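You operate a simulated robot arm through the tools that you are given. There is no shell and no other tool. Be economical: measure what you need, move in short steps, check, and stop when the job is done.

You are at the controls of a simulated two-armed robot. One attempt, no reset.

Task
Draw the small coil's lower strip out, push the upper in and top it with the card's spacer.
Fine: stand the coil on the yellow mark and hold it for both strips.
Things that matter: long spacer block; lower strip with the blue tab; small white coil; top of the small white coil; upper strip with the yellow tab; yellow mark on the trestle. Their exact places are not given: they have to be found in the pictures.

Only the result counts: the job must be done as asked and must still hold three seconds after the hand-in. Knocking over, shifting, dropping, spilling or breaking anything else fails it.

Robot
Two 7-joint arms with two-finger parallel grippers on one trunk, on a base that drives. Base frame: it is fixed to the floor where the robot stands at the start and does not move with it; the origin is under the middle of the robot, x ahead of it, y to its left, z up; the surface under the hand at the start is at about z = 0.76. Lengths are in m, angles in rad, forces in N, time in s.
The left shoulder is at the start at [0.02, 0.138, 1.4], the right one opposite. With the tool pointing down near the work surface each hand reaches from about 0.1 to 0.3 m from the robot's upright axis, wherever it stands, measured 20 degrees to its own side. Places, roughly: lower strip with the blue tab [0.2, 0, 0.8]; small white coil (18x17x13 cm) [0.1, 0.1, 0.8]; top of the small white coil [0.1, 0.1, 0.9]; upper strip with the yellow tab [0.2, 0.2, 0.9]; yellow mark on the trestle [0.5, 0, 0.8]. Payload 1.57 kg a hand.
Tool frame (each hand has its own): the origin (TCP) lies between the finger pads and is the grasp point; the fingertips stand 0.03 m ahead of it; z points along the fingers, y is the line along which they close. Largest opening 0.08 m; finger width 0.017, thickness 0.012; the body of the gripper, 0.04 by 0.082 m, starts 0.08 m behind the TCP.
Orientation is that of the tool frame in the base frame, as [roll, pitch, yaw] about the fixed x, y, z axes, in that order (R = Rz(yaw) Ry(pitch) Rx(roll)). With the fingers straight down and closing along the base's y, the tool's x points along the base's -x, its y along +y and its z along -z.

Tools
- The arms move only by the tool arm_command. It takes "left_commands", "right_commands" or both (then of equal length, played together; a hand with none holds still); each is a list of rows, each an object of numbers (a shift or turn left out is 0, a gripper value left out holds the last): "dx", "dy", "dz": the shift along the tool's x, y, z in units of 25 mm (1.0 is 25 mm); "wx", "wy", "wz": the turn, a rotation vector about the tool's x, y, z in units of 4 degrees (1.0 is 4 degrees); "fingers": the finger opening in m, from 0 to 0.08. In form: [{"dx": .., "dy": .., "dz": .., "wx": .., "wy": .., "wz": .., "fingers": ..}, ...]. A call has 1 to 20 rows; each row shifts and turns the commanded pose from where the row before left it, along the tool's axes as they then stand. A call with a number of a shift or a turn outside -1 to 1 is refused whole. Each row takes 0.2 s and may step no farther than 0.05 m and 0.15 rad from the row before; otherwise, or with a gripper value out of range, the whole call is refused. Where a pose cannot be reached the arm comes as near as it can. A force on the tool above 40 N (or 10 N above the force at the start of the call, whichever is more), or a blocked arm, ends the call early, and 0.2 s more pass. The fingers move at their own pace (about 0.045 m/s each) and stop on an object; they squeeze with about 35 N. The grip force told is the motor's: it shows also when the fingers shut on nothing. Time passes only in rows, and 0.2 s behind the last, so rows that do not move let the fingers close. The reply holds the time, the measured pose of the TCP, the force on the tool along the base axes, the opening and the grip force, in the units named above and with some noise, with the torque about the TCP (base axes, N m) and any sound that the robot's microphone picked up.
- Cameras (640 x 400 px; columns grow to the right, rows downward): "scene" is now at [0.1862, 0.0205, 1.2906]; the picture's right is [0.25, -0.97, 0.00], its down [-0.49, -0.13, -0.86] and it looks along [0.83, 0.22, -0.51] (base axes); focal length 214 px, centre (320, 200). "left" rides on the left gripper at [0.072, 0.007, -0.122] in its tool frame; the picture's right is [-0.09, 1.00, 0.00], its down [-0.84, -0.08, -0.54] and it looks along [-0.54, -0.05, 0.84] (tool axes); focal length 238 px, centre (320, 200). "right" rides on the right gripper at [0.072, -0.007, -0.122] in its tool frame; the picture's right is [0.09, 1.00, 0.00], its down [-0.84, 0.08, -0.54] and it looks along [-0.54, 0.05, 0.84] (tool axes); focal length 238 px, centre (320, 200).
- get_image(camera): a new picture of that camera. It takes no simulated time.
- slide_trunk(by): slides the trunk up (or, below 0, down) by that many m; the arms and the scene camera ride with it, the base frame stays. It gives what a move gives, with no picture.
- drive_base(legs): drives the robot by 1 to 6 legs, each [ahead, left, turn to the left] in m, m and rad, along the robot's own axes; the way and the turn of a leg run together, so that a leg with both is an arc; at most 1.5 m and 3.142 rad a leg. The arms and the cameras ride along, it lands a little off, and it stops where it bumps. It gives what a move gives.
- turn_head(pan, tilt): turns the head with the scene camera to pan (to the left, within 1.047 rad either way) and tilt (down, from -0.506 to 1.204), counted from straight ahead of the robot. It gives what a move gives.
- pixel_to_xyz(camera, pixels): for up to 12 pixels [column, row] of the newest picture of that camera ("zoom" is the newest enlarged one), the place [x, y, z] in the base frame of the surface seen there, good to about 0.002 m. It takes no simulated time.
- close_up(camera, box): a new picture of the part [left, top, right, bottom] of that camera's present view, enlarged. It takes no simulated time.
- job_done(): hands the job in; it is judged then, once.

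Work in short steps. Measure before you move; look again where a grasp or a placing could have gone wrong, and mend it. You have 80 turns and 58 pictures in all, those below and enlarged ones among them. Open the grippers and draw the arms clear of the work before you hand the job in, unless the task says otherwise; then end with one line.

The tools are called as name(argument=value, ...) on one line, values as JSON. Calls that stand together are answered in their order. arm_command: Moves the arms, as the interface text tells. Its arguments: {"type":"object","properties":{"left_commands":{"type":"array"},"right_commands":{"type":"array"}},"required":[]} The other tools are called the same way: slide_trunk (by) slides the trunk up or down; drive_base (legs) drives the base; turn_head (pan, tilt) turns the head that bears the scene camera; get_image (camera) takes a picture; pixel_to_xyz (camera, pixels) gives the place of the surface under pixels of a picture; close_up (camera, box) takes an enlarged picture of a part of a camera's view; job_done () hands the job in.

At the start:

```text
clock: 0.0
left_eef_pos: [0.2954, 0.2726, 1.1772]
left_ee_rot: [-3.14, 0.001, -3.14]
left_wrist_force: [-0.6, 0.0, -0.3]
left_wrist_torque: [0.0, -0.02, 0.01]
left_gripper_width: 0.08
left_gripper_force: 0.0
right_eef_pos: [0.301, -0.0229, 1.1676]
right_ee_rot: [-3.14, 0.02, 3.117]
right_wrist_force: [73.3, 46.4, -98.4]
right_wrist_torque: [-4.4, 0.43, -3.1]
right_gripper_width: 0.08
right_gripper_force: 0.1
trunk travel left (down, up): [-0.775, 0.465]
robot x, y, heading: [0.0013, 0.0006, -0.002]
head pan, tilt: [1.051, 1.201]
```

scene: 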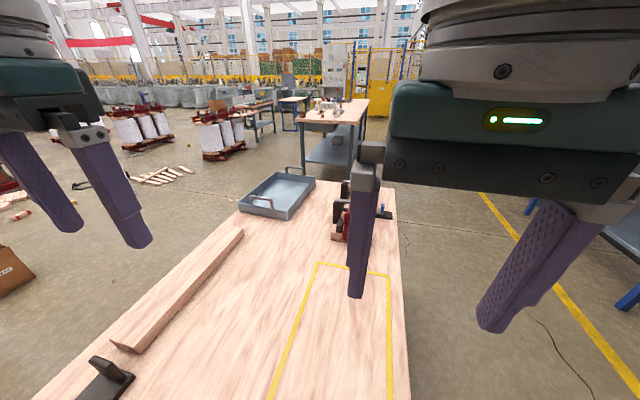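
right: 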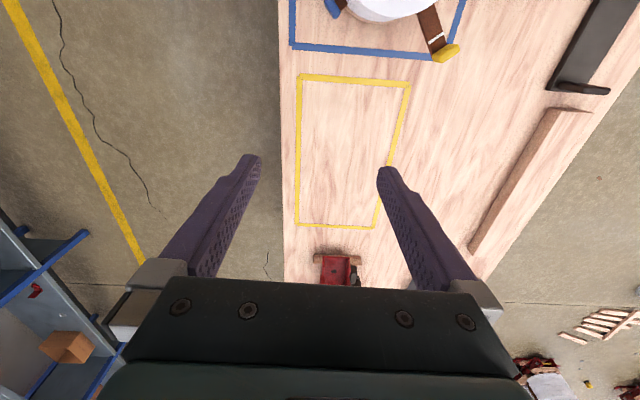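
left: 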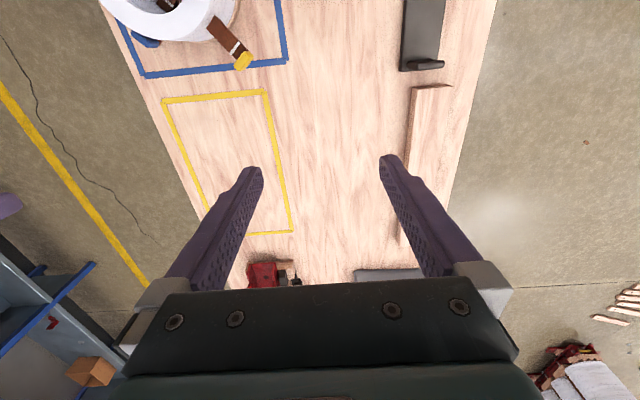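

The pictures show the coil on a blue mark close to the robot, with the yellow mark ahead of it. I turn the head down to see the coil, the card and the spacers.

turn_head(pan=0.2, tilt=1.15)

```text
clock: 1.2
left_eef_pos: [0.2934, 0.2727, 1.1785]
left_ee_rot: [3.14, 0.0, 3.141]
left_wrist_force: [-0.2, 0.1, 0.1]
left_wrist_torque: [0.01, -0.04, 0.0]
left_gripper_width: 0.0802
left_gripper_force: 0.0
right_eef_pos: [0.3049, -0.0252, 1.1645]
right_ee_rot: [-3.129, 0.035, 3.116]
right_wrist_force: [52.1, -25.7, -91.2]
right_wrist_torque: [4.89, -1.97, 3.36]
right_gripper_width: 0.0798
right_gripper_force: 0.1
trunk travel left (down, up): [-0.775, 0.465]
robot x, y, heading: [0.0, 0.002, 0.0]
head pan, tilt: [0.201, 1.15]
```

The right wrist reads a large force, as if it touched something; I look.

get_image(camera="scene")

get_image(camera="right")

```text
54 pictures are left
```

scene: 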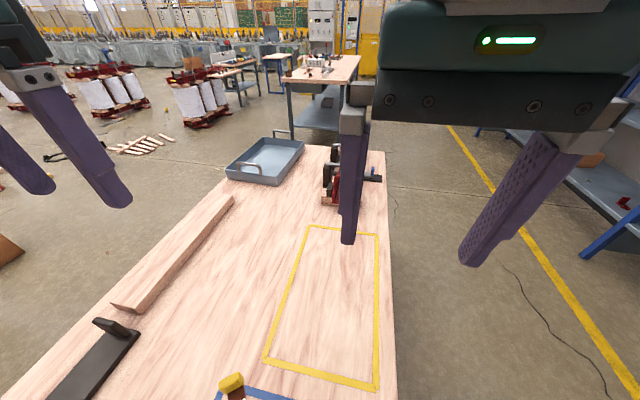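

```text
53 pictures are left
```

right: 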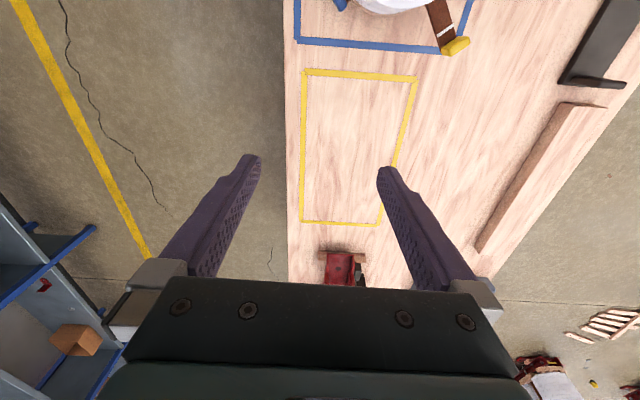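

The scene camera seems blocked from tilting by the right arm (force readings, tilt not reached in the picture). I move the right hand off to the right.

arm_command(right_commands=[{"dy": -1}, {"dy": -1}, {"dy": -1}, {"dy": -1}, {"dy": -1}, {"dy": -1}, {"dy": -1}, {"dy": -1}])

```text
clock: 3.0
left_eef_pos: [0.2949, 0.2728, 1.1785]
left_ee_rot: [3.141, 0.0, 3.141]
left_wrist_force: [-0.2, 0.2, 0.8]
left_wrist_torque: [-0.01, 0.01, -0.02]
left_gripper_width: 0.08
left_gripper_force: 0.1
right_eef_pos: [0.2964, -0.2231, 1.1672]
right_ee_rot: [3.14, 0.02, 3.122]
right_wrist_force: [-0.3, 0.0, 0.6]
right_wrist_torque: [0.01, -0.01, -0.01]
right_gripper_width: 0.0802
right_gripper_force: 0.0
trunk travel left (down, up): [-0.775, 0.465]
robot x, y, heading: [-0.0001, 0.0019, -0.001]
head pan, tilt: [0.201, 1.15]
```

Force gone. Look again.

get_image(camera="scene")

```text
52 pictures are left
```

scene: 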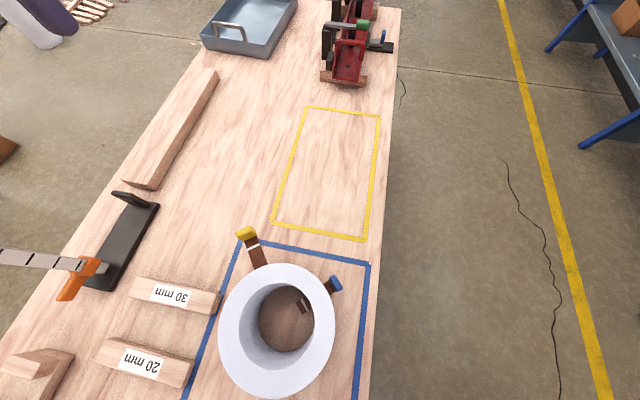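

Now the coil, strips and spacers "30 mm" and "20 mm" show. I look for the card, turning further down/left.

turn_head(pan=0.7, tilt=1.2)

get_image(camera="scene")

get_image(camera="left")

```text
clock: 3.9
left_eef_pos: [0.2958, 0.2735, 1.1778]
left_ee_rot: [3.142, -0.001, -3.141]
left_wrist_force: [0.5, 0.2, -0.2]
left_wrist_torque: [0.0, 0.02, 0.0]
left_gripper_width: 0.0804
left_gripper_force: 0.0
right_eef_pos: [0.2963, -0.2216, 1.1668]
right_ee_rot: [3.141, 0.022, 3.12]
right_wrist_force: [0.1, -1.0, -0.1]
right_wrist_torque: [0.03, 0.01, 0.0]
right_gripper_width: 0.0798
right_gripper_force: 0.0
trunk travel left (down, up): [-0.775, 0.465]
robot x, y, heading: [-0.0012, -0.0031, 0.001]
head pan, tilt: [0.7, 1.201]
```

```text
51 pictures are left
```

scene: 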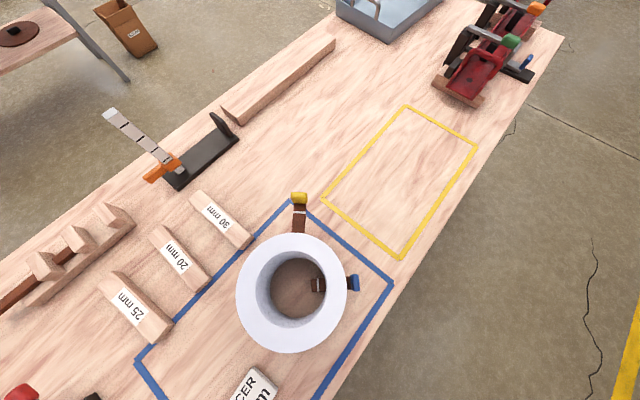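

```text
50 pictures are left
```

left: 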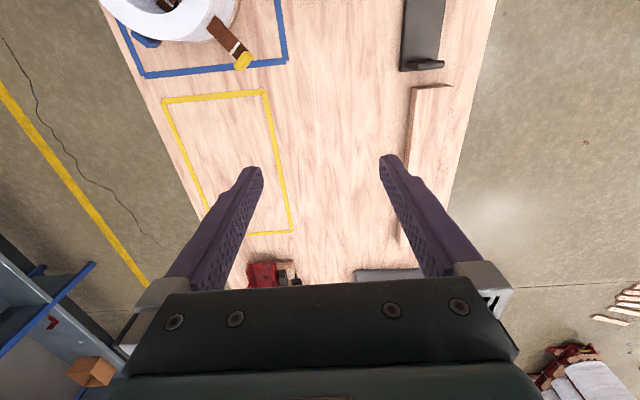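

The card lies near the robot at (255,388), partly out of view. I measure the main things here.

pixel_to_xyz(camera="scene", pixels=[[255, 388], [299, 198], [353, 283], [298, 217], [290, 240], [250, 330], [405, 106], [476, 145], [402, 257], [323, 197], [295, 290], [317, 285]])

turn_head(pan=0.2, tilt=1.2)

drive_base(legs=[[-0.15, 0, 0]])

get_image(camera="scene")

```text
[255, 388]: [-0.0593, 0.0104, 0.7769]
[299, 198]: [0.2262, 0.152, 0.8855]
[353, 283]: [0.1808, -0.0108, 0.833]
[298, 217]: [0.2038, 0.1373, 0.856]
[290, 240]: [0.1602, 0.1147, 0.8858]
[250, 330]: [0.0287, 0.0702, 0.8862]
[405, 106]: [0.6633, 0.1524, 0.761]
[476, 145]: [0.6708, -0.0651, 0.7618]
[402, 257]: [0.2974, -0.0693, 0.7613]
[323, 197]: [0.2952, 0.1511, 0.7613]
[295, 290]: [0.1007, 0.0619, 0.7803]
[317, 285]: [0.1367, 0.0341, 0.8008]
```

```text
clock: 4.8
left_eef_pos: [0.2941, 0.2722, 1.1774]
left_ee_rot: [-3.14, 0.0, -3.141]
left_wrist_force: [-0.4, -0.3, 0.2]
left_wrist_torque: [0.01, -0.01, 0.0]
left_gripper_width: 0.08
left_gripper_force: 0.1
right_eef_pos: [0.2977, -0.2218, 1.1673]
right_ee_rot: [3.141, 0.021, 3.119]
right_wrist_force: [0.2, -0.7, -0.7]
right_wrist_torque: [0.0, -0.01, -0.02]
right_gripper_width: 0.0801
right_gripper_force: 0.0
trunk travel left (down, up): [-0.775, 0.465]
robot x, y, heading: [0.0007, 0.0001, 0.005]
head pan, tilt: [0.201, 1.201]
```

```text
clock: 6.2
left_eef_pos: [0.1463, 0.2723, 1.1784]
left_ee_rot: [-3.139, 0.0, -3.141]
left_wrist_force: [-0.8, -0.4, -0.8]
left_wrist_torque: [0.0, -0.02, -0.04]
left_gripper_width: 0.0799
left_gripper_force: 0.0
right_eef_pos: [0.1497, -0.2213, 1.1673]
right_ee_rot: [-3.141, 0.021, 3.118]
right_wrist_force: [-0.7, 0.3, -0.1]
right_wrist_torque: [0.06, -0.02, 0.02]
right_gripper_width: 0.0799
right_gripper_force: 0.0
trunk travel left (down, up): [-0.775, 0.465]
robot x, y, heading: [-0.146, 0.0024, 0.0]
head pan, tilt: [0.201, 1.201]
```

```text
49 pictures are left
```

scene: 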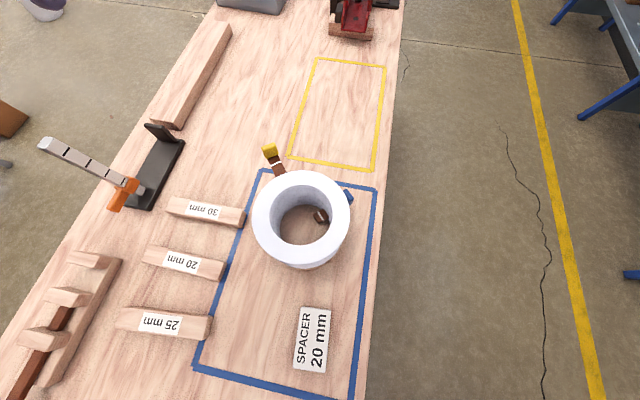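

Card reads "SPACER 20 mm". I enlarge the coil and card area to see the strips.

close_up(camera="scene", box=[220, 130, 380, 280])

close_up(camera="scene", box=[100, 180, 380, 380])

```text
2.67 times, centred on (300, 205) of scene
```

zoom: 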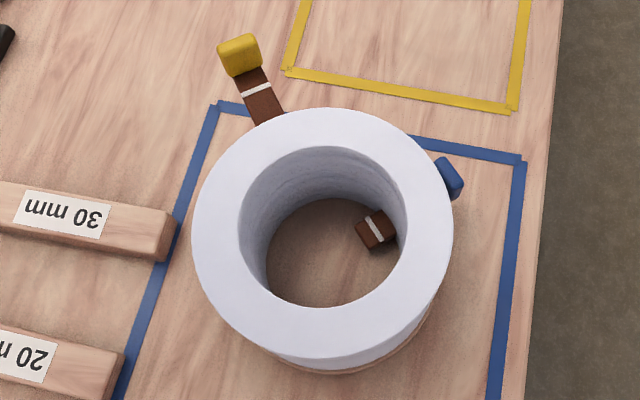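

```text
2.00 times, centred on (240, 280) of scene
```

zoom: 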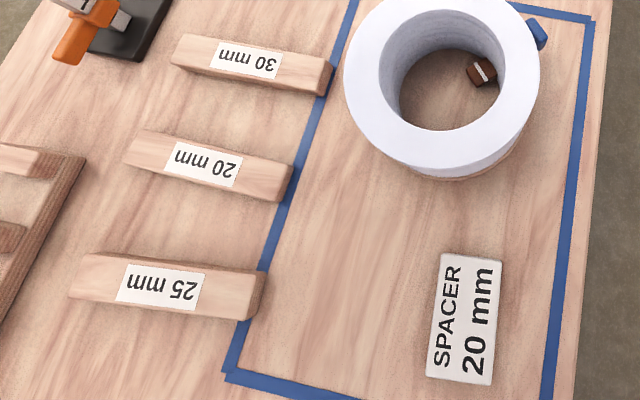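

I measure the rim, bore, tabs, the 20 mm block and the card in the second enlargement (rim edge points (345,75), (540,80), (440,175), bore; 20 mm block corners).

pixel_to_xyz(camera="zoom", pixels=[[348, 80], [535, 80], [442, 160], [392, 80], [500, 78], [440, 122], [140, 135], [290, 168], [277, 195], [128, 158], [210, 165], [480, 72]])

pixel_to_xyz(camera="scene", pixels=[[264, 168], [376, 188], [356, 398], [195, 366], [320, 58], [384, 66], [373, 170], [290, 157], [300, 173], [300, 181], [269, 149], [349, 196]])

```text
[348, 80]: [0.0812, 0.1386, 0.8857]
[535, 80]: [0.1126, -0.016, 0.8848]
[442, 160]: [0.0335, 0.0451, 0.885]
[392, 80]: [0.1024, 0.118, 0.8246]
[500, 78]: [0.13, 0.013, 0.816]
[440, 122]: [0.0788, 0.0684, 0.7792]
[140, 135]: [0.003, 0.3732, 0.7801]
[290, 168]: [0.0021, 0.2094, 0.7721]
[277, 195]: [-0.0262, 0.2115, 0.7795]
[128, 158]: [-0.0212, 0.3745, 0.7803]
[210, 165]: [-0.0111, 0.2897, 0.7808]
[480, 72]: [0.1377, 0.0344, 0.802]
```

```text
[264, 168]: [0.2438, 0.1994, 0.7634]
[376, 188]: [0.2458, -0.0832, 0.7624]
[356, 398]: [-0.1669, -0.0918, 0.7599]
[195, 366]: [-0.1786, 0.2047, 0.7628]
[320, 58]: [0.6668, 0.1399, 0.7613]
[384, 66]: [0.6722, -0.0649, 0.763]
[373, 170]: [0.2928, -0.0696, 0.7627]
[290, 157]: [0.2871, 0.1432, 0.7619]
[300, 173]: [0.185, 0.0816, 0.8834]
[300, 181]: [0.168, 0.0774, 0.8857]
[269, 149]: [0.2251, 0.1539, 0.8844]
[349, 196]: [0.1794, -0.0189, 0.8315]
```

Trestle top is z≈0.761, coil rim z≈0.885, centre ≈(0.109,0.061), r≈0.078; yellow mark centre ≈(0.48,0.038); upper strip points out at ~38°, lower at ~-47°. I check the tall things near the left-hand path and shift the base to straddle the coil symmetrically.

pixel_to_xyz(camera="scene", pixels=[[45, 145], [90, 165], [122, 195], [160, 130], [335, 30], [80, 260], [314, 338]])

drive_base(legs=[[0.055, 0.058, 0]])

turn_head(pan=0, tilt=1.2)

```text
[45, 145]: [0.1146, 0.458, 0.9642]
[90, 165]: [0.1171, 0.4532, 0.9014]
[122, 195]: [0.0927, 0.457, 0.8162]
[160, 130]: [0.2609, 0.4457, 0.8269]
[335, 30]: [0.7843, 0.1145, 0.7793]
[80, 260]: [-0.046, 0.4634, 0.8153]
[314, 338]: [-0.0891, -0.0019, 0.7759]
```

```text
clock: 7.2
left_eef_pos: [0.1996, 0.33, 1.1778]
left_ee_rot: [-3.141, -0.001, -3.139]
left_wrist_force: [0.0, 0.5, 0.6]
left_wrist_torque: [0.01, -0.01, -0.02]
left_gripper_width: 0.0802
left_gripper_force: 0.1
right_eef_pos: [0.2016, -0.1639, 1.1673]
right_ee_rot: [3.141, 0.021, 3.12]
right_wrist_force: [0.3, -0.2, -0.2]
right_wrist_torque: [-0.03, 0.01, 0.01]
right_gripper_width: 0.0799
right_gripper_force: 0.0
trunk travel left (down, up): [-0.775, 0.465]
robot x, y, heading: [-0.0941, 0.061, 0.001]
head pan, tilt: [0.201, 1.201]
```

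```text
clock: 8.0
left_eef_pos: [0.1985, 0.3301, 1.1781]
left_ee_rot: [3.14, -0.001, -3.139]
left_wrist_force: [-0.6, -0.3, -0.5]
left_wrist_torque: [0.0, 0.02, -0.02]
left_gripper_width: 0.0802
left_gripper_force: 0.0
right_eef_pos: [0.2021, -0.1641, 1.1683]
right_ee_rot: [-3.141, 0.02, 3.121]
right_wrist_force: [0.5, 0.4, 0.3]
right_wrist_torque: [-0.01, 0.02, 0.01]
right_gripper_width: 0.0801
right_gripper_force: 0.1
trunk travel left (down, up): [-0.775, 0.465]
robot x, y, heading: [-0.0892, 0.0574, -0.0]
head pan, tilt: [0.0, 1.201]
```

I bring both hands down outside the coil (to x≈0.109, z≈0.97).

arm_command(left_commands=[{"dx": 0.36, "dy": -0.52, "dz": 0.83}, {"dx": 0.36, "dy": -0.52, "dz": 0.83}, {"dx": 0.36, "dy": -0.52, "dz": 0.83}, {"dx": 0.36, "dy": -0.52, "dz": 0.83}, {"dx": 0.36, "dy": -0.52, "dz": 0.83}, {"dx": 0.36, "dy": -0.52, "dz": 0.83}, {"dx": 0.36, "dy": -0.52, "dz": 0.83}, {"dx": 0.36, "dy": -0.52, "dz": 0.83}, {"dx": 0.36, "dy": -0.52, "dz": 0.83}, {"dx": 0.36, "dy": -0.52, "dz": 0.83}], right_commands=[{"dx": 0.37, "dy": 0.24, "dz": 0.8}, {"dx": 0.37, "dy": 0.24, "dz": 0.8}, {"dx": 0.37, "dy": 0.24, "dz": 0.8}, {"dx": 0.37, "dy": 0.24, "dz": 0.8}, {"dx": 0.37, "dy": 0.24, "dz": 0.8}, {"dx": 0.37, "dy": 0.24, "dz": 0.8}, {"dx": 0.37, "dy": 0.24, "dz": 0.8}, {"dx": 0.37, "dy": 0.24, "dz": 0.8}, {"dx": 0.37, "dy": 0.24, "dz": 0.8}, {"dx": 0.37, "dy": 0.24, "dz": 0.8}])

get_image(camera="scene")

```text
clock: 10.2
left_eef_pos: [0.1102, 0.1989, 0.9692]
left_ee_rot: [-3.141, 0.001, -3.14]
left_wrist_force: [0.2, 0.4, -0.1]
left_wrist_torque: [0.02, 0.04, 0.02]
left_gripper_width: 0.0797
left_gripper_force: 0.1
right_eef_pos: [0.1165, -0.1031, 0.9649]
right_ee_rot: [3.141, 0.019, 3.122]
right_wrist_force: [1.0, -0.2, -0.4]
right_wrist_torque: [0.0, 0.0, 0.0]
right_gripper_width: 0.0799
right_gripper_force: 0.1
trunk travel left (down, up): [-0.775, 0.465]
robot x, y, heading: [-0.0898, 0.0602, 0.0]
head pan, tilt: [0.0, 1.201]
```

```text
46 pictures are left
```

scene: 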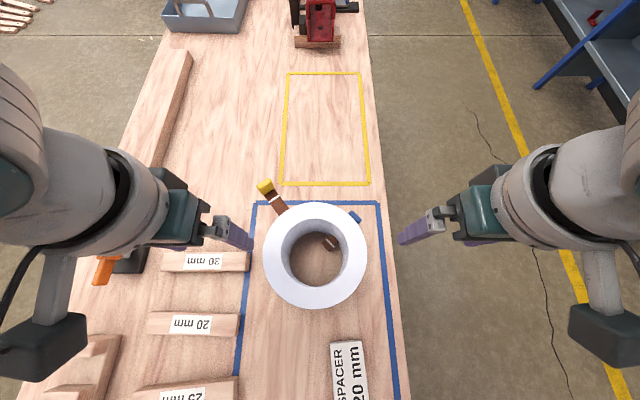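

Clear on both sides. I measure the rim and bore precisely.

close_up(camera="scene", box=[240, 170, 400, 320])

pixel_to_xyz(camera="scene", pixels=[[266, 250], [364, 250], [316, 204], [320, 305], [285, 250], [343, 247], [316, 222], [320, 282], [275, 282], [355, 285], [265, 186], [354, 215]])

```text
2.67 times, centred on (320, 245) of scene
```

zoom: 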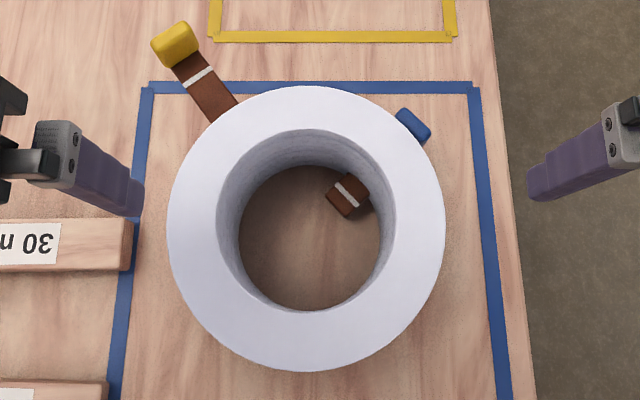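

```text
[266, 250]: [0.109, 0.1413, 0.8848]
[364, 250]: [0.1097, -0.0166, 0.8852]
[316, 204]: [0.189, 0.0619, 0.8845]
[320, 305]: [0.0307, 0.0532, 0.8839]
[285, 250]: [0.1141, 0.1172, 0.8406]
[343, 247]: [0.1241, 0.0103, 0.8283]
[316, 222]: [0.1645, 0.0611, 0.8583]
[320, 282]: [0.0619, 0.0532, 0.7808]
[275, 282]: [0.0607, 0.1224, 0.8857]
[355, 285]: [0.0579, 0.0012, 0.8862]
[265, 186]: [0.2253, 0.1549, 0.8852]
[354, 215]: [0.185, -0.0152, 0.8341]
```

Coil centre (0.109,0.062), outer r≈0.079, bore r≈0.053, so the wall middle is at r≈0.066. I bring both hands over the wall at ±y with fingers at 0.06.

arm_command(left_commands=[{"dy": -0.57, "fingers": 0.06}, {"dy": -0.57}, {"dy": -0.57}, {"dy": -0.57}, {"dy": -0.57}, {}], right_commands=[{"dx": 0.06, "dy": 0.79, "fingers": 0.06}, {"dx": 0.06, "dy": 0.79}, {"dx": 0.06, "dy": 0.79}, {"dx": 0.06, "dy": 0.79}, {"dx": 0.06, "dy": 0.79}, {}])

close_up(camera="scene", box=[220, 150, 420, 330])

```text
clock: 11.6
left_eef_pos: [0.1108, 0.1276, 0.9702]
left_ee_rot: [3.139, 0.0, -3.141]
left_wrist_force: [-0.2, -0.1, -0.8]
left_wrist_torque: [-0.01, -0.02, -0.02]
left_gripper_width: 0.0603
left_gripper_force: 0.2
right_eef_pos: [0.1098, -0.0022, 0.9649]
right_ee_rot: [3.141, 0.021, 3.121]
right_wrist_force: [0.3, -0.4, 0.2]
right_wrist_torque: [-0.02, 0.01, -0.04]
right_gripper_width: 0.0601
right_gripper_force: 0.0
trunk travel left (down, up): [-0.775, 0.465]
robot x, y, heading: [-0.095, 0.054, 0.002]
head pan, tilt: [0.0, 1.201]
```

```text
2.22 times, centred on (320, 240) of scene
```

zoom: 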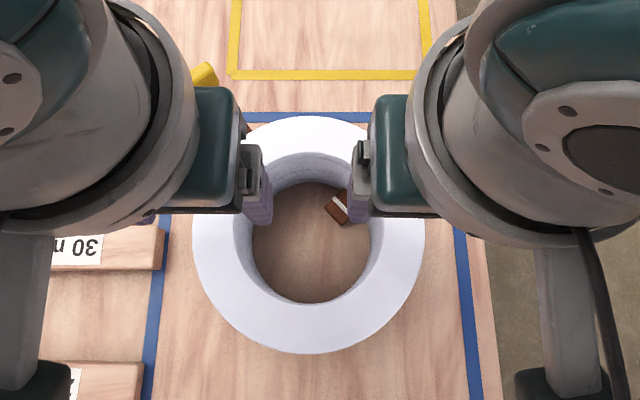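

Both hands straddle the wall. Lower 0.10 m and close.

arm_command(left_commands=[{"dz": 0.8}, {"dz": 0.8}, {"dz": 0.8}, {"dz": 0.8}, {"dz": 0.8}, {"fingers": 0.0}, {}, {}], right_commands=[{"dz": 0.78}, {"dz": 0.78}, {"dz": 0.78}, {"dz": 0.78}, {"dz": 0.78}, {"fingers": 0.0}, {}, {}])

```text
clock: 13.4
left_eef_pos: [0.1099, 0.134, 0.8679]
left_ee_rot: [3.13, -0.001, -3.138]
left_wrist_force: [1.1, 28.1, 5.3]
left_wrist_torque: [-0.66, 0.32, 0.25]
left_gripper_width: 0.0299
left_gripper_force: 23.4
right_eef_pos: [0.1134, -0.0041, 0.8673]
right_ee_rot: [-3.137, 0.021, 3.12]
right_wrist_force: [-2.0, -18.8, 8.5]
right_wrist_torque: [0.71, -0.42, 0.31]
right_gripper_width: 0.0311
right_gripper_force: 24.4
trunk travel left (down, up): [-0.775, 0.465]
robot x, y, heading: [-0.096, 0.0581, 0.001]
head pan, tilt: [0.0, 1.201]
```

Both grip the wall (width 0.030), with some opposed side force; I relax it and then lift slightly.

arm_command(left_commands=[{"dy": 0.2}, {"dz": -0.2}, {"dz": -0.4}, {"dz": -0.4}, {}], right_commands=[{"dy": -0.15}, {"dz": -0.2}, {"dz": -0.4}, {"dz": -0.4}, {}])

```text
clock: 14.6
left_eef_pos: [0.1113, 0.134, 0.8945]
left_ee_rot: [-3.141, 0.002, -3.139]
left_wrist_force: [13.1, 2.2, -26.4]
left_wrist_torque: [1.54, -0.38, 0.78]
left_gripper_width: 0.0294
left_gripper_force: 35.6
right_eef_pos: [0.1103, -0.005, 0.8928]
right_ee_rot: [3.14, 0.02, 3.124]
right_wrist_force: [-13.7, -1.5, 18.4]
right_wrist_torque: [1.56, 0.44, 1.13]
right_gripper_width: 0.0305
right_gripper_force: 34.9
trunk travel left (down, up): [-0.775, 0.465]
robot x, y, heading: [-0.0952, 0.0576, -0.0]
head pan, tilt: [0.0, 1.201]
```

Lifted (~0.8 kg). I ease the internal stress and check with a picture.

arm_command(left_commands=[{"dz": 0.08, "dx": -0.05}, {}], right_commands=[{"dz": -0.08, "dx": 0.05}, {}])

get_image(camera="scene")

```text
clock: 15.2
left_eef_pos: [0.1112, 0.1327, 0.8935]
left_ee_rot: [-3.135, 0.0, 3.141]
left_wrist_force: [7.0, -3.6, 2.1]
left_wrist_torque: [-0.66, 0.4, 0.33]
left_gripper_width: 0.0291
left_gripper_force: 35.5
right_eef_pos: [0.1096, -0.0074, 0.8939]
right_ee_rot: [-3.139, 0.019, 3.12]
right_wrist_force: [-5.9, 3.1, -10.1]
right_wrist_torque: [-0.13, -0.32, 0.57]
right_gripper_width: 0.0297
right_gripper_force: 35.1
trunk travel left (down, up): [-0.775, 0.465]
robot x, y, heading: [-0.0937, 0.0542, -0.001]
head pan, tilt: [0.0, 1.201]
```

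```text
43 pictures are left
```

scene: 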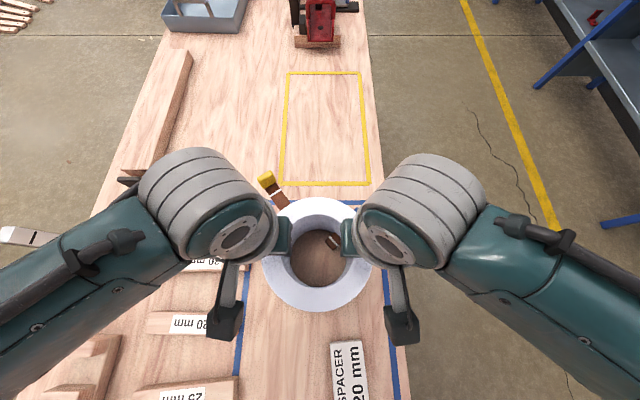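

Coil is up. The left upper arm passes near the standing saw tip (20,237); I measure heights before driving.

pixel_to_xyz(camera="scene", pixels=[[15, 235], [40, 260], [80, 240], [30, 300], [200, 215], [110, 290], [228, 320], [402, 310]])

```text
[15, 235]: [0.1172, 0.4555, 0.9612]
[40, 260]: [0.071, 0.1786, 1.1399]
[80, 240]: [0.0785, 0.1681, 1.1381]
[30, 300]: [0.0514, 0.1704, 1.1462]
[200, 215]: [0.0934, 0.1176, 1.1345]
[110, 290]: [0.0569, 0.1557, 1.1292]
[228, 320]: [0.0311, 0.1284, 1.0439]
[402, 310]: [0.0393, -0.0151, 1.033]
```

Arms are ≥0.1 m above the saw. I drive the held coil ahead to the yellow mark's centre.

drive_base(legs=[[0.37, -0.022, 0]])

get_image(camera="scene")

```text
clock: 17.5
left_eef_pos: [0.4772, 0.1099, 0.8928]
left_ee_rot: [-3.137, 0.003, 3.139]
left_wrist_force: [13.5, -13.2, 11.9]
left_wrist_torque: [-1.15, 0.29, 0.76]
left_gripper_width: 0.0289
left_gripper_force: 34.6
right_eef_pos: [0.475, -0.029, 0.894]
right_ee_rot: [3.141, 0.021, 3.117]
right_wrist_force: [-12.9, 13.1, -21.2]
right_wrist_torque: [-1.2, -0.19, 1.01]
right_gripper_width: 0.03
right_gripper_force: 34.8
trunk travel left (down, up): [-0.775, 0.465]
robot x, y, heading: [0.2715, 0.0368, -0.003]
head pan, tilt: [0.0, 1.201]
```

```text
42 pictures are left
```

scene: 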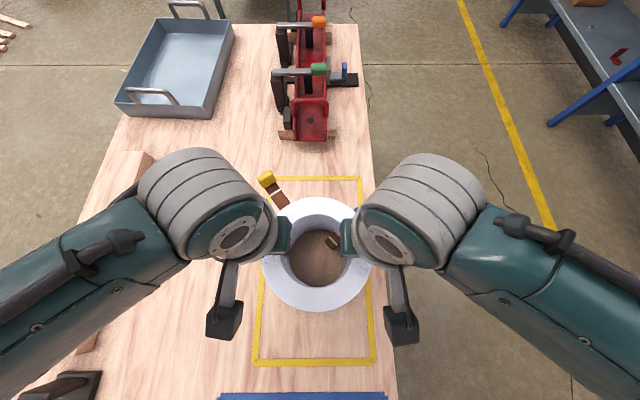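

Coil is over the yellow mark, centre ≈(0.476,0.04). I lower it by ~26 mm.

arm_command(left_commands=[{"dz": 0.3}, {"dz": 0.3}, {"dz": 0.3}, {"dz": 0.12}, {}], right_commands=[{"dz": 0.3}, {"dz": 0.3}, {"dz": 0.3}, {"dz": 0.12}, {}])

```text
clock: 18.7
left_eef_pos: [0.4784, 0.1095, 0.8684]
left_ee_rot: [-3.136, 0.009, 3.138]
left_wrist_force: [17.9, -0.2, 7.7]
left_wrist_torque: [0.82, 0.25, 1.14]
left_gripper_width: 0.0284
left_gripper_force: 35.5
right_eef_pos: [0.4736, -0.0304, 0.8675]
right_ee_rot: [3.141, 0.013, 3.117]
right_wrist_force: [-17.5, 0.0, 1.5]
right_wrist_torque: [-0.14, 0.96, 1.22]
right_gripper_width: 0.0292
right_gripper_force: 34.9
trunk travel left (down, up): [-0.775, 0.465]
robot x, y, heading: [0.2722, 0.0344, -0.004]
head pan, tilt: [0.0, 1.201]
```

The coil stands and the left hand holds. I open the right hand, raise it and turn toward the lower strip's line (yaw −47°), moving over (0.58,-0.07).

arm_command(right_commands=[{"fingers": 0.06}, {}, {}, {"dz": -1}, {"dz": -1}, {"dz": -1}, {"dz": -1}, {"dy": -1}, {"dy": -1}])

get_image(camera="scene")

```text
clock: 20.7
left_eef_pos: [0.4771, 0.1103, 0.8668]
left_ee_rot: [-3.137, 0.007, 3.138]
left_wrist_force: [-4.8, -2.8, 32.9]
left_wrist_torque: [0.7, -0.03, 0.09]
left_gripper_width: 0.0282
left_gripper_force: 35.4
right_eef_pos: [0.4713, -0.0807, 0.9697]
right_ee_rot: [3.14, 0.019, 3.116]
right_wrist_force: [0.3, -0.4, -0.1]
right_wrist_torque: [0.0, 0.0, 0.01]
right_gripper_width: 0.0599
right_gripper_force: 0.0
trunk travel left (down, up): [-0.775, 0.465]
robot x, y, heading: [0.2703, 0.0354, -0.001]
head pan, tilt: [0.0, 1.201]
```

```text
41 pictures are left
```

scene: 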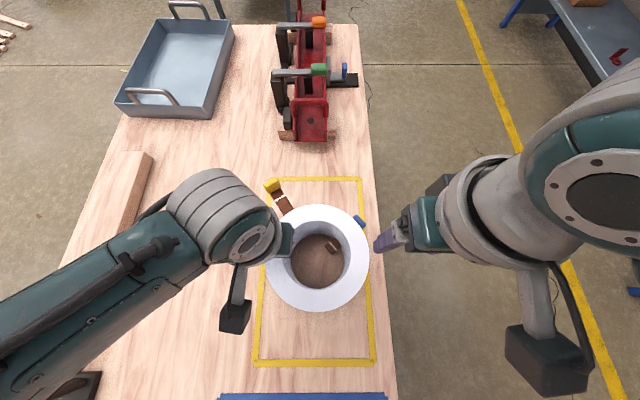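

The coil stands upright inside the mark. I enlarge it and measure strips' points.

close_up(camera="scene", box=[250, 165, 390, 295])

pixel_to_xyz(camera="scene", pixels=[[272, 186], [278, 195], [284, 204], [290, 210], [359, 221], [331, 244], [364, 220], [355, 217], [318, 207], [321, 308], [368, 258], [328, 248]])

```text
3.08 times, centred on (320, 230) of scene
```

zoom: 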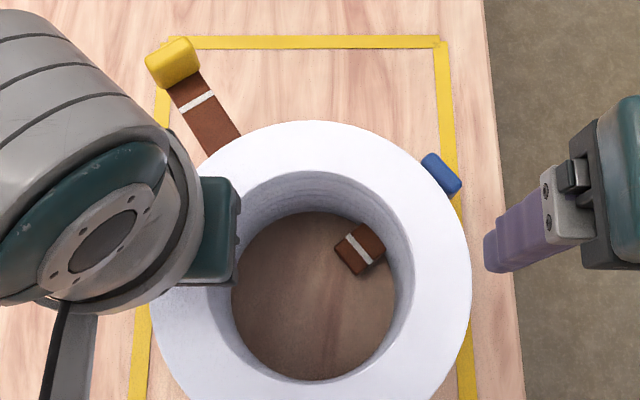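

```text
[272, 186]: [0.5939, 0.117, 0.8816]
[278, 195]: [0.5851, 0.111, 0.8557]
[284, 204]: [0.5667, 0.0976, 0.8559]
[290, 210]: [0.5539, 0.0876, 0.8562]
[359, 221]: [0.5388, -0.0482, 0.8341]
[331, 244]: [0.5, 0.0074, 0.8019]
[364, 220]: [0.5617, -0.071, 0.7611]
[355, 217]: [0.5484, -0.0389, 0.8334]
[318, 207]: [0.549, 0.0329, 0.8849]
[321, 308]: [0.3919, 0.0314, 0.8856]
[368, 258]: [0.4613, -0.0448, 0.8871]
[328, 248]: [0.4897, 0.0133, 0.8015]
```

Coil centre ≈(0.471,0.036). Pulling the lower strip outward would exceed reach from here, so I let go with the left too, raise it and drive ~0.08 m ahead before regripping.

arm_command(left_commands=[{"fingers": 0.055}, {}, {}, {"dz": -1}, {"dz": -1}, {"dz": -1}, {"dz": -1}, {}])

drive_base(legs=[[0.08, 0.0, 0]])

get_image(camera="scene")

```text
clock: 22.5
left_eef_pos: [0.4779, 0.1103, 0.9681]
left_ee_rot: [-3.139, 0.003, 3.138]
left_wrist_force: [-0.2, -0.1, -0.1]
left_wrist_torque: [0.03, 0.02, -0.03]
left_gripper_width: 0.0552
left_gripper_force: 0.1
right_eef_pos: [0.4708, -0.0799, 0.9689]
right_ee_rot: [-3.141, 0.018, 3.119]
right_wrist_force: [-0.3, -0.5, 0.6]
right_wrist_torque: [-0.01, 0.01, 0.0]
right_gripper_width: 0.06
right_gripper_force: 0.1
trunk travel left (down, up): [-0.775, 0.465]
robot x, y, heading: [0.2733, 0.0357, 0.001]
head pan, tilt: [0.0, 1.201]
```

```text
clock: 23.6
left_eef_pos: [0.5576, 0.1106, 0.9689]
left_ee_rot: [-3.136, 0.005, 3.138]
left_wrist_force: [-1.1, -0.9, 0.4]
left_wrist_torque: [0.0, -0.02, 0.0]
left_gripper_width: 0.0552
left_gripper_force: 0.0
right_eef_pos: [0.55, -0.0805, 0.969]
right_ee_rot: [-3.141, 0.019, 3.115]
right_wrist_force: [0.0, 0.4, -0.6]
right_wrist_torque: [0.05, 0.03, 0.04]
right_gripper_width: 0.06
right_gripper_force: 0.2
trunk travel left (down, up): [-0.775, 0.465]
robot x, y, heading: [0.3497, 0.0328, -0.004]
head pan, tilt: [0.0, 1.201]
```

```text
39 pictures are left
```

scene: 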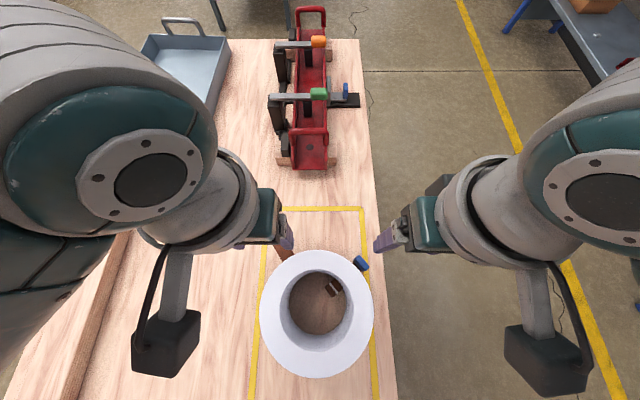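

Coil unmoved. Left goes back over the wall at (0.471,0.102); right moves over the blue tab (359,263) and turns −47°.

arm_command(left_commands=[{"dx": 0.7, "dy": -0.07}, {"dx": 0.7, "dy": -0.07}, {"dx": 0.7, "dy": -0.07}, {"dx": 0.7, "dy": -0.07}, {"dx": 0.66, "dy": -0.07}, {}, {}, {}, {}, {}, {}, {}, {}, {}, {}], right_commands=[{"dy": 0.7}, {"dy": 0.7}, {"wz": 1}, {"wz": 1}, {"wz": 1}, {"wz": 1}, {"wz": 1}, {"wz": 1}, {"wz": 1}, {"wz": 1}, {"wz": 1}, {"wz": 1}, {"wz": 1}, {"wz": 0.5}, {}])

get_image(camera="right")

get_image(camera="left")

```text
clock: 26.8
left_eef_pos: [0.4704, 0.1008, 0.9684]
left_ee_rot: [-3.137, 0.004, 3.138]
left_wrist_force: [0.7, 0.2, 0.9]
left_wrist_torque: [-0.01, 0.0, 0.0]
left_gripper_width: 0.055
left_gripper_force: 0.1
right_eef_pos: [0.5522, -0.0458, 0.9686]
right_ee_rot: [3.127, 0.013, 2.312]
right_wrist_force: [-0.1, 0.4, 0.3]
right_wrist_torque: [0.01, 0.01, 0.02]
right_gripper_width: 0.0602
right_gripper_force: 0.1
trunk travel left (down, up): [-0.775, 0.465]
robot x, y, heading: [0.351, 0.0351, -0.001]
head pan, tilt: [0.0, 1.201]
```

```text
38 pictures are left
```

right: 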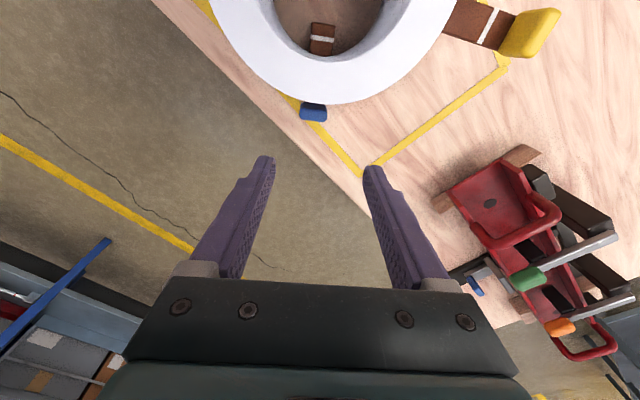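

```text
37 pictures are left
```

left: 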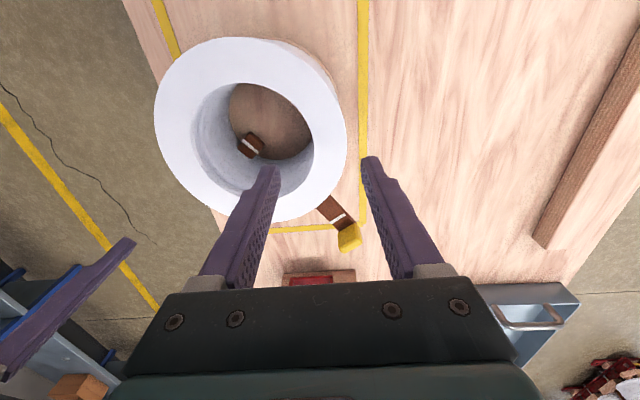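

I enlarge the blue tab in the right camera and measure.

close_up(camera="right", box=[260, 0, 400, 140])

pixel_to_xyz(camera="right", pixels=[[301, 108], [326, 108], [313, 105], [312, 117], [314, 112], [312, 36], [334, 41], [322, 48], [322, 25], [480, 22], [505, 32], [530, 32]])

```text
2.86 times, centred on (330, 70) of right
```

zoom: 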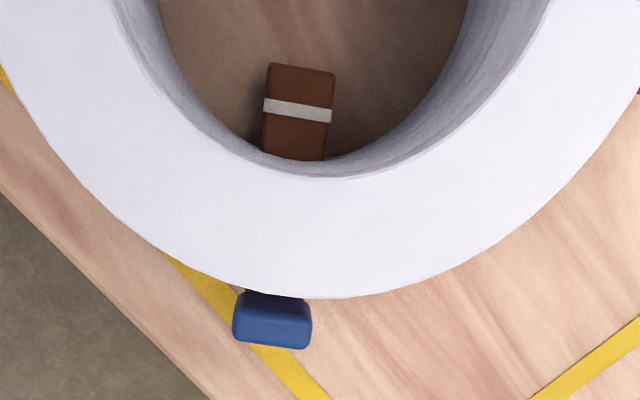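

```text
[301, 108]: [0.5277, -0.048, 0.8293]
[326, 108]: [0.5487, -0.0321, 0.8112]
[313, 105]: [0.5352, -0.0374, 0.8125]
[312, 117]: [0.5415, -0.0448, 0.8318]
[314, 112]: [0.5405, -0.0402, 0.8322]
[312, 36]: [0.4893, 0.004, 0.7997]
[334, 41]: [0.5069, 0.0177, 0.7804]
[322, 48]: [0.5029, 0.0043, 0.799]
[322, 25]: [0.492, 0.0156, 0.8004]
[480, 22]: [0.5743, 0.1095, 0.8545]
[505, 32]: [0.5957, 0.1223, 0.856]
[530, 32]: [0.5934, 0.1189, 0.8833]
```

Blue tab: top centre ≈(0.543,-0.044), z 0.834, ~0.026 wide, at r≈0.107; strip inner end at r≈0.03. Left descends and grips the wall; right aligns over the tab.

arm_command(left_commands=[{"dz": 0.8, "dy": 0.13}, {"dz": 0.8}, {"dz": 0.8}, {"dz": 0.8}, {"dz": 0.8}, {"fingers": 0.0}, {}, {}], right_commands=[{"dx": 0.28, "dy": -0.23}, {}, {}, {}, {}, {}, {}, {}])

arm_command(right_commands=[{"dz": 0.8}, {"dz": 0.8}, {"dz": 0.8}, {"dz": 0.8}, {"dz": 0.8}, {"dz": 0.8}, {"dz": 0.8}, {"dz": 0.54}, {}])

close_up(camera="right", box=[160, 0, 480, 290])

```text
clock: 28.6
left_eef_pos: [0.472, 0.1046, 0.868]
left_ee_rot: [-3.138, 0.003, 3.137]
left_wrist_force: [0.0, 1.9, -0.5]
left_wrist_torque: [0.58, -0.06, 0.03]
left_gripper_width: 0.0244
left_gripper_force: 23.6
right_eef_pos: [0.5433, -0.0437, 0.9682]
right_ee_rot: [3.128, 0.012, 2.312]
right_wrist_force: [0.6, -0.1, 0.2]
right_wrist_torque: [-0.01, 0.05, 0.0]
right_gripper_width: 0.0602
right_gripper_force: 0.2
trunk travel left (down, up): [-0.775, 0.465]
robot x, y, heading: [0.3494, 0.0325, -0.007]
head pan, tilt: [0.0, 1.201]
```

```text
clock: 30.6
left_eef_pos: [0.4709, 0.1047, 0.8672]
left_ee_rot: [-3.139, 0.005, 3.138]
left_wrist_force: [0.8, 0.2, -0.1]
left_wrist_torque: [0.6, -0.12, 0.03]
left_gripper_width: 0.0247
left_gripper_force: 35.1
right_eef_pos: [0.5462, -0.0506, 0.8137]
right_ee_rot: [3.135, 0.023, 2.314]
right_wrist_force: [0.1, 0.4, -0.9]
right_wrist_torque: [-0.01, -0.01, 0.02]
right_gripper_width: 0.0601
right_gripper_force: 0.0
trunk travel left (down, up): [-0.775, 0.465]
robot x, y, heading: [0.3511, 0.0335, -0.002]
head pan, tilt: [0.0, 1.201]
```

```text
1.38 times, centred on (320, 145) of right
```

zoom: 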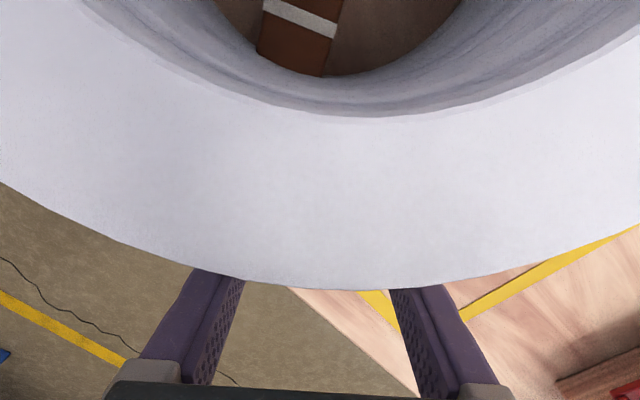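

TCP ended ~6 mm too far out; I shift inward and close on the tab.

arm_command(right_commands=[{"dx": 0.25, "dy": 0.08}, {"fingers": 0.0}, {}, {}, {}])

```text
clock: 31.8
left_eef_pos: [0.4714, 0.1024, 0.868]
left_ee_rot: [-3.134, 0.002, 3.135]
left_wrist_force: [-0.3, 0.1, -0.1]
left_wrist_torque: [0.62, 0.06, 0.0]
left_gripper_width: 0.0248
left_gripper_force: 35.2
right_eef_pos: [0.5433, -0.0513, 0.8124]
right_ee_rot: [-3.14, 0.03, 2.312]
right_wrist_force: [-1.2, -0.2, 0.0]
right_wrist_torque: [0.01, 0.0, -0.03]
right_gripper_width: 0.0
right_gripper_force: 16.2
trunk travel left (down, up): [-0.775, 0.465]
robot x, y, heading: [0.3505, 0.0342, -0.008]
head pan, tilt: [0.0, 1.201]
```

The fingers shut on nothing; I look.

close_up(camera="scene", box=[220, 180, 460, 380])

get_image(camera="right")

```text
2.00 times, centred on (340, 280) of scene
```

zoom: 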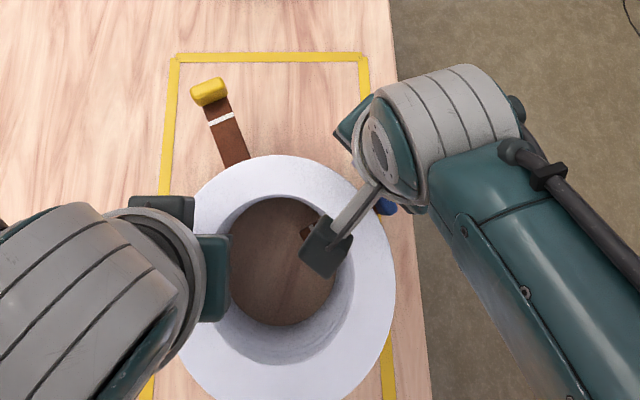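

```text
33 pictures are left
```

right: 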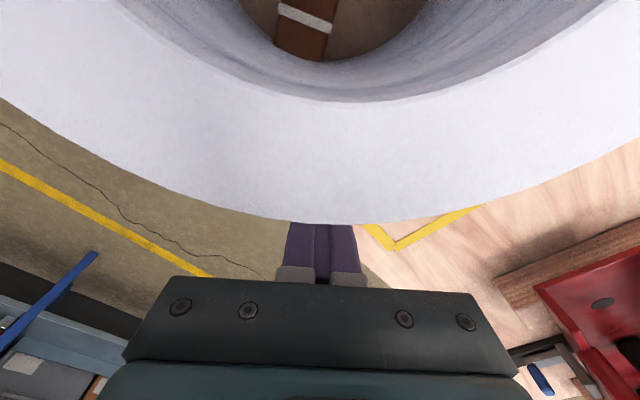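

The blue tab seems at zoom (385,207), more to −y; I measure it and the coil again.

pixel_to_xyz(camera="zoom", pixels=[[385, 207], [381, 204], [392, 270], [272, 156], [307, 232], [305, 225], [213, 92], [222, 116], [236, 148], [390, 205]])

pixel_to_xyz(camera="right", pixels=[[290, 40], [322, 15], [300, 12], [342, 222]])

```text
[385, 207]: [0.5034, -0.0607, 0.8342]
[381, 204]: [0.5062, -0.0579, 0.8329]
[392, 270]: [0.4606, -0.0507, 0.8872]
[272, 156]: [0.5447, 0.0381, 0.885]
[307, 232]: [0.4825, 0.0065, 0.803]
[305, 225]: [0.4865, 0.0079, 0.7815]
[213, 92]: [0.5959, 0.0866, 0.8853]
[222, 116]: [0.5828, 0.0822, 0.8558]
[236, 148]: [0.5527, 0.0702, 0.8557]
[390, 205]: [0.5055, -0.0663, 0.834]
```

```text
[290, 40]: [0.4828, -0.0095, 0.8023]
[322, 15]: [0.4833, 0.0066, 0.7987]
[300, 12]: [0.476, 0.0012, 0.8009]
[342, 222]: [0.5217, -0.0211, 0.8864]
```

The coil turned ~-15° when gripped (lower strip now at about -62°). I raise the right hand, turn it another −15°, open, and look again while the left keeps hold.

arm_command(right_commands=[{"dx": -0.4, "dz": -0.9, "fingers": 0.05}, {"dz": -0.9}, {"dz": -0.9}, {"dz": -0.9}, {"dz": -0.9}, {"dz": -0.9}, {"dz": -0.9}, {"wz": 1}, {"wz": 1}, {"wz": 1}, {"wz": 0.9}, {}])

close_up(camera="right", box=[200, 0, 440, 190])

```text
clock: 32.9
left_eef_pos: [0.4721, 0.1031, 0.8674]
left_ee_rot: [-3.139, 0.004, 3.137]
left_wrist_force: [-1.1, -1.7, 0.7]
left_wrist_torque: [0.53, 0.06, 0.03]
left_gripper_width: 0.0246
left_gripper_force: 34.7
right_eef_pos: [0.5521, -0.1173, 0.8996]
right_ee_rot: [-3.058, 0.135, 2.351]
right_wrist_force: [-0.5, 0.0, -0.5]
right_wrist_torque: [0.02, 0.03, 0.0]
right_gripper_width: 0.0502
right_gripper_force: 0.1
trunk travel left (down, up): [-0.775, 0.465]
robot x, y, heading: [0.3499, 0.0346, -0.001]
head pan, tilt: [0.0, 1.201]
stopped in row 5 (right hand): the arm was blocked; the commanded pose is now the measured one
```

```text
2.11 times, centred on (320, 95) of right
```

zoom: 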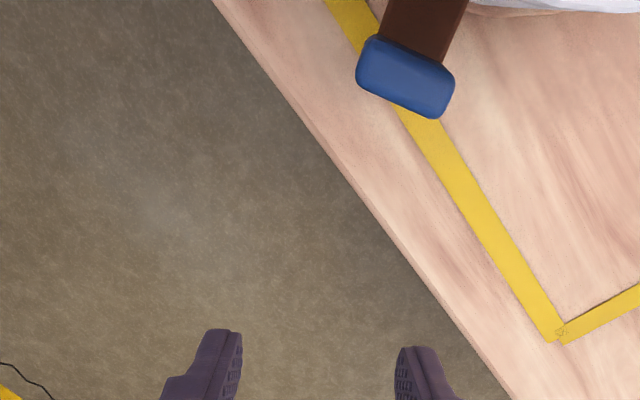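

The right arm was blocked on the way up; I look at the scene.

get_image(camera="scene")

pixel_to_xyz(camera="zoom", pixels=[[365, 70], [445, 80], [400, 60], [405, 95], [395, 15], [455, 30], [375, 45], [435, 115]])

```text
31 pictures are left
```

scene: 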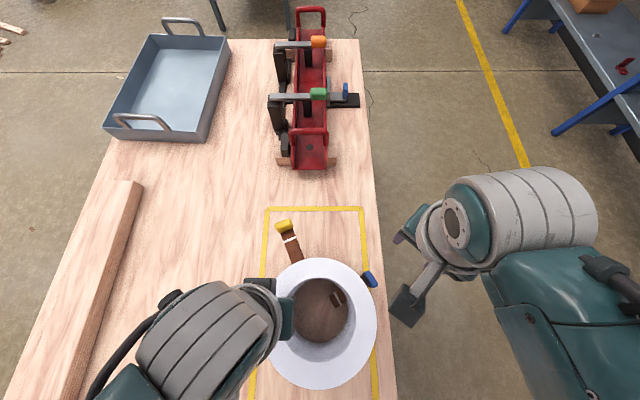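

```text
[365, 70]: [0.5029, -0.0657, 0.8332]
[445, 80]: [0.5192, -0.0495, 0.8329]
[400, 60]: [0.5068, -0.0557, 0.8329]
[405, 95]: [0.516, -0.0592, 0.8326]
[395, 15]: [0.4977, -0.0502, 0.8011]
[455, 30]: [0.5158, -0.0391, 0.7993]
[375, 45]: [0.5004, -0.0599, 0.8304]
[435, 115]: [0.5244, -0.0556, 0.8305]
```

Tab top centre is now ≈(0.512,-0.058), strip direction ≈ -63.5°. I straighten the right hand, raise it a little and turn on.

arm_command(right_commands=[{"wx": -0.6, "wy": 0.97}, {"wx": -0.6, "wy": 0.97}, {"dz": -0.5}, {"dz": -0.5}, {"dz": -0.5}, {"wz": 0.9}, {"wz": 0.9}, {"wz": 0.9}, {"wz": 0.9}, {"wz": 0.85}, {}])

```text
clock: 35.0
left_eef_pos: [0.4713, 0.1048, 0.8682]
left_ee_rot: [-3.138, 0.003, 3.137]
left_wrist_force: [0.4, -2.3, -0.6]
left_wrist_torque: [0.51, 0.1, 0.03]
left_gripper_width: 0.0247
left_gripper_force: 34.8
right_eef_pos: [0.5493, -0.1706, 0.9324]
right_ee_rot: [-3.066, 0.113, 2.133]
right_wrist_force: [0.5, -0.6, -0.5]
right_wrist_torque: [0.01, 0.0, -0.03]
right_gripper_width: 0.0499
right_gripper_force: 0.2
trunk travel left (down, up): [-0.775, 0.465]
robot x, y, heading: [0.3542, 0.0353, -0.006]
head pan, tilt: [0.0, 1.201]
stopped in row 10 (right hand): the arm was blocked; the commanded pose is now the measured one
```

The right wrist hits its turning limit near yaw −47°, so I will turn the base instead. I straighten the right hand back, and release/raise the left.

arm_command(left_commands=[{"fingers": 0.05}, {}, {}, {"dz": -0.5}, {"dz": -1}, {"dz": -1}, {"dz": -1}, {"dz": -1}, {}, {}, {}, {}], right_commands=[{"wx": -0.54, "wy": 0.8}, {"wx": -0.54, "wy": 0.8}, {"wz": -1}, {"wz": -1}, {"wz": -1}, {"wz": -1}, {"wz": -1}, {"wz": -1}, {"wz": -1, "dz": -0.5}, {"wz": -1, "dz": -0.5}, {"wz": -1, "dz": -0.5}, {}])

get_image(camera="scene")

```text
clock: 37.5
left_eef_pos: [0.471, 0.1058, 0.98]
left_ee_rot: [-3.139, 0.005, 3.138]
left_wrist_force: [-0.5, -0.1, 0.5]
left_wrist_torque: [-0.01, 0.02, -0.01]
left_gripper_width: 0.0499
left_gripper_force: 0.0
right_eef_pos: [0.5463, -0.1672, 0.9691]
right_ee_rot: [3.13, -0.006, 2.755]
right_wrist_force: [0.6, 0.6, 0.0]
right_wrist_torque: [0.01, 0.04, -0.05]
right_gripper_width: 0.05
right_gripper_force: 0.0
trunk travel left (down, up): [-0.775, 0.465]
robot x, y, heading: [0.3492, 0.0371, -0.006]
head pan, tilt: [0.0, 1.201]
```

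```text
30 pictures are left
```

scene: 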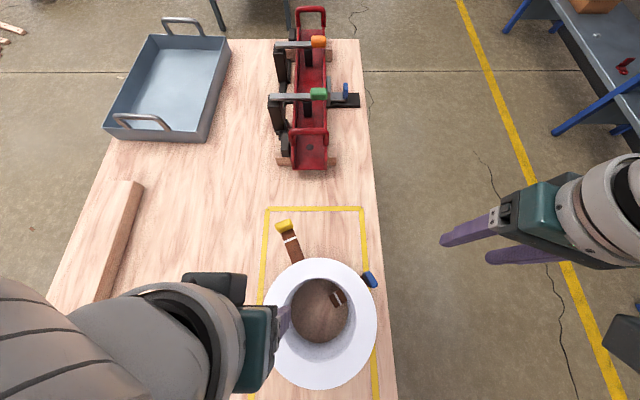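

Right hand is straight again and clear. I re-measure the coil pose.

pixel_to_xyz(camera="scene", pixels=[[320, 260], [375, 322], [322, 385], [360, 290], [280, 280], [369, 279], [373, 276], [336, 297], [285, 226], [290, 240], [298, 260], [285, 363]])

```text
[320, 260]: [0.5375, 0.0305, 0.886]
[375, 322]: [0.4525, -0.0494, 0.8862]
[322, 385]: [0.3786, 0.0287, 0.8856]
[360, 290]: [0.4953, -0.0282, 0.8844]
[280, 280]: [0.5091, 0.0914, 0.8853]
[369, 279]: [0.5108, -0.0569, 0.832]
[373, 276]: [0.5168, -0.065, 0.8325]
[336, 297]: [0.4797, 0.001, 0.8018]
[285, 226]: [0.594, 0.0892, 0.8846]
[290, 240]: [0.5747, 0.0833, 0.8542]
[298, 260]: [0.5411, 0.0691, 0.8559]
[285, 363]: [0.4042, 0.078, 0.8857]
```

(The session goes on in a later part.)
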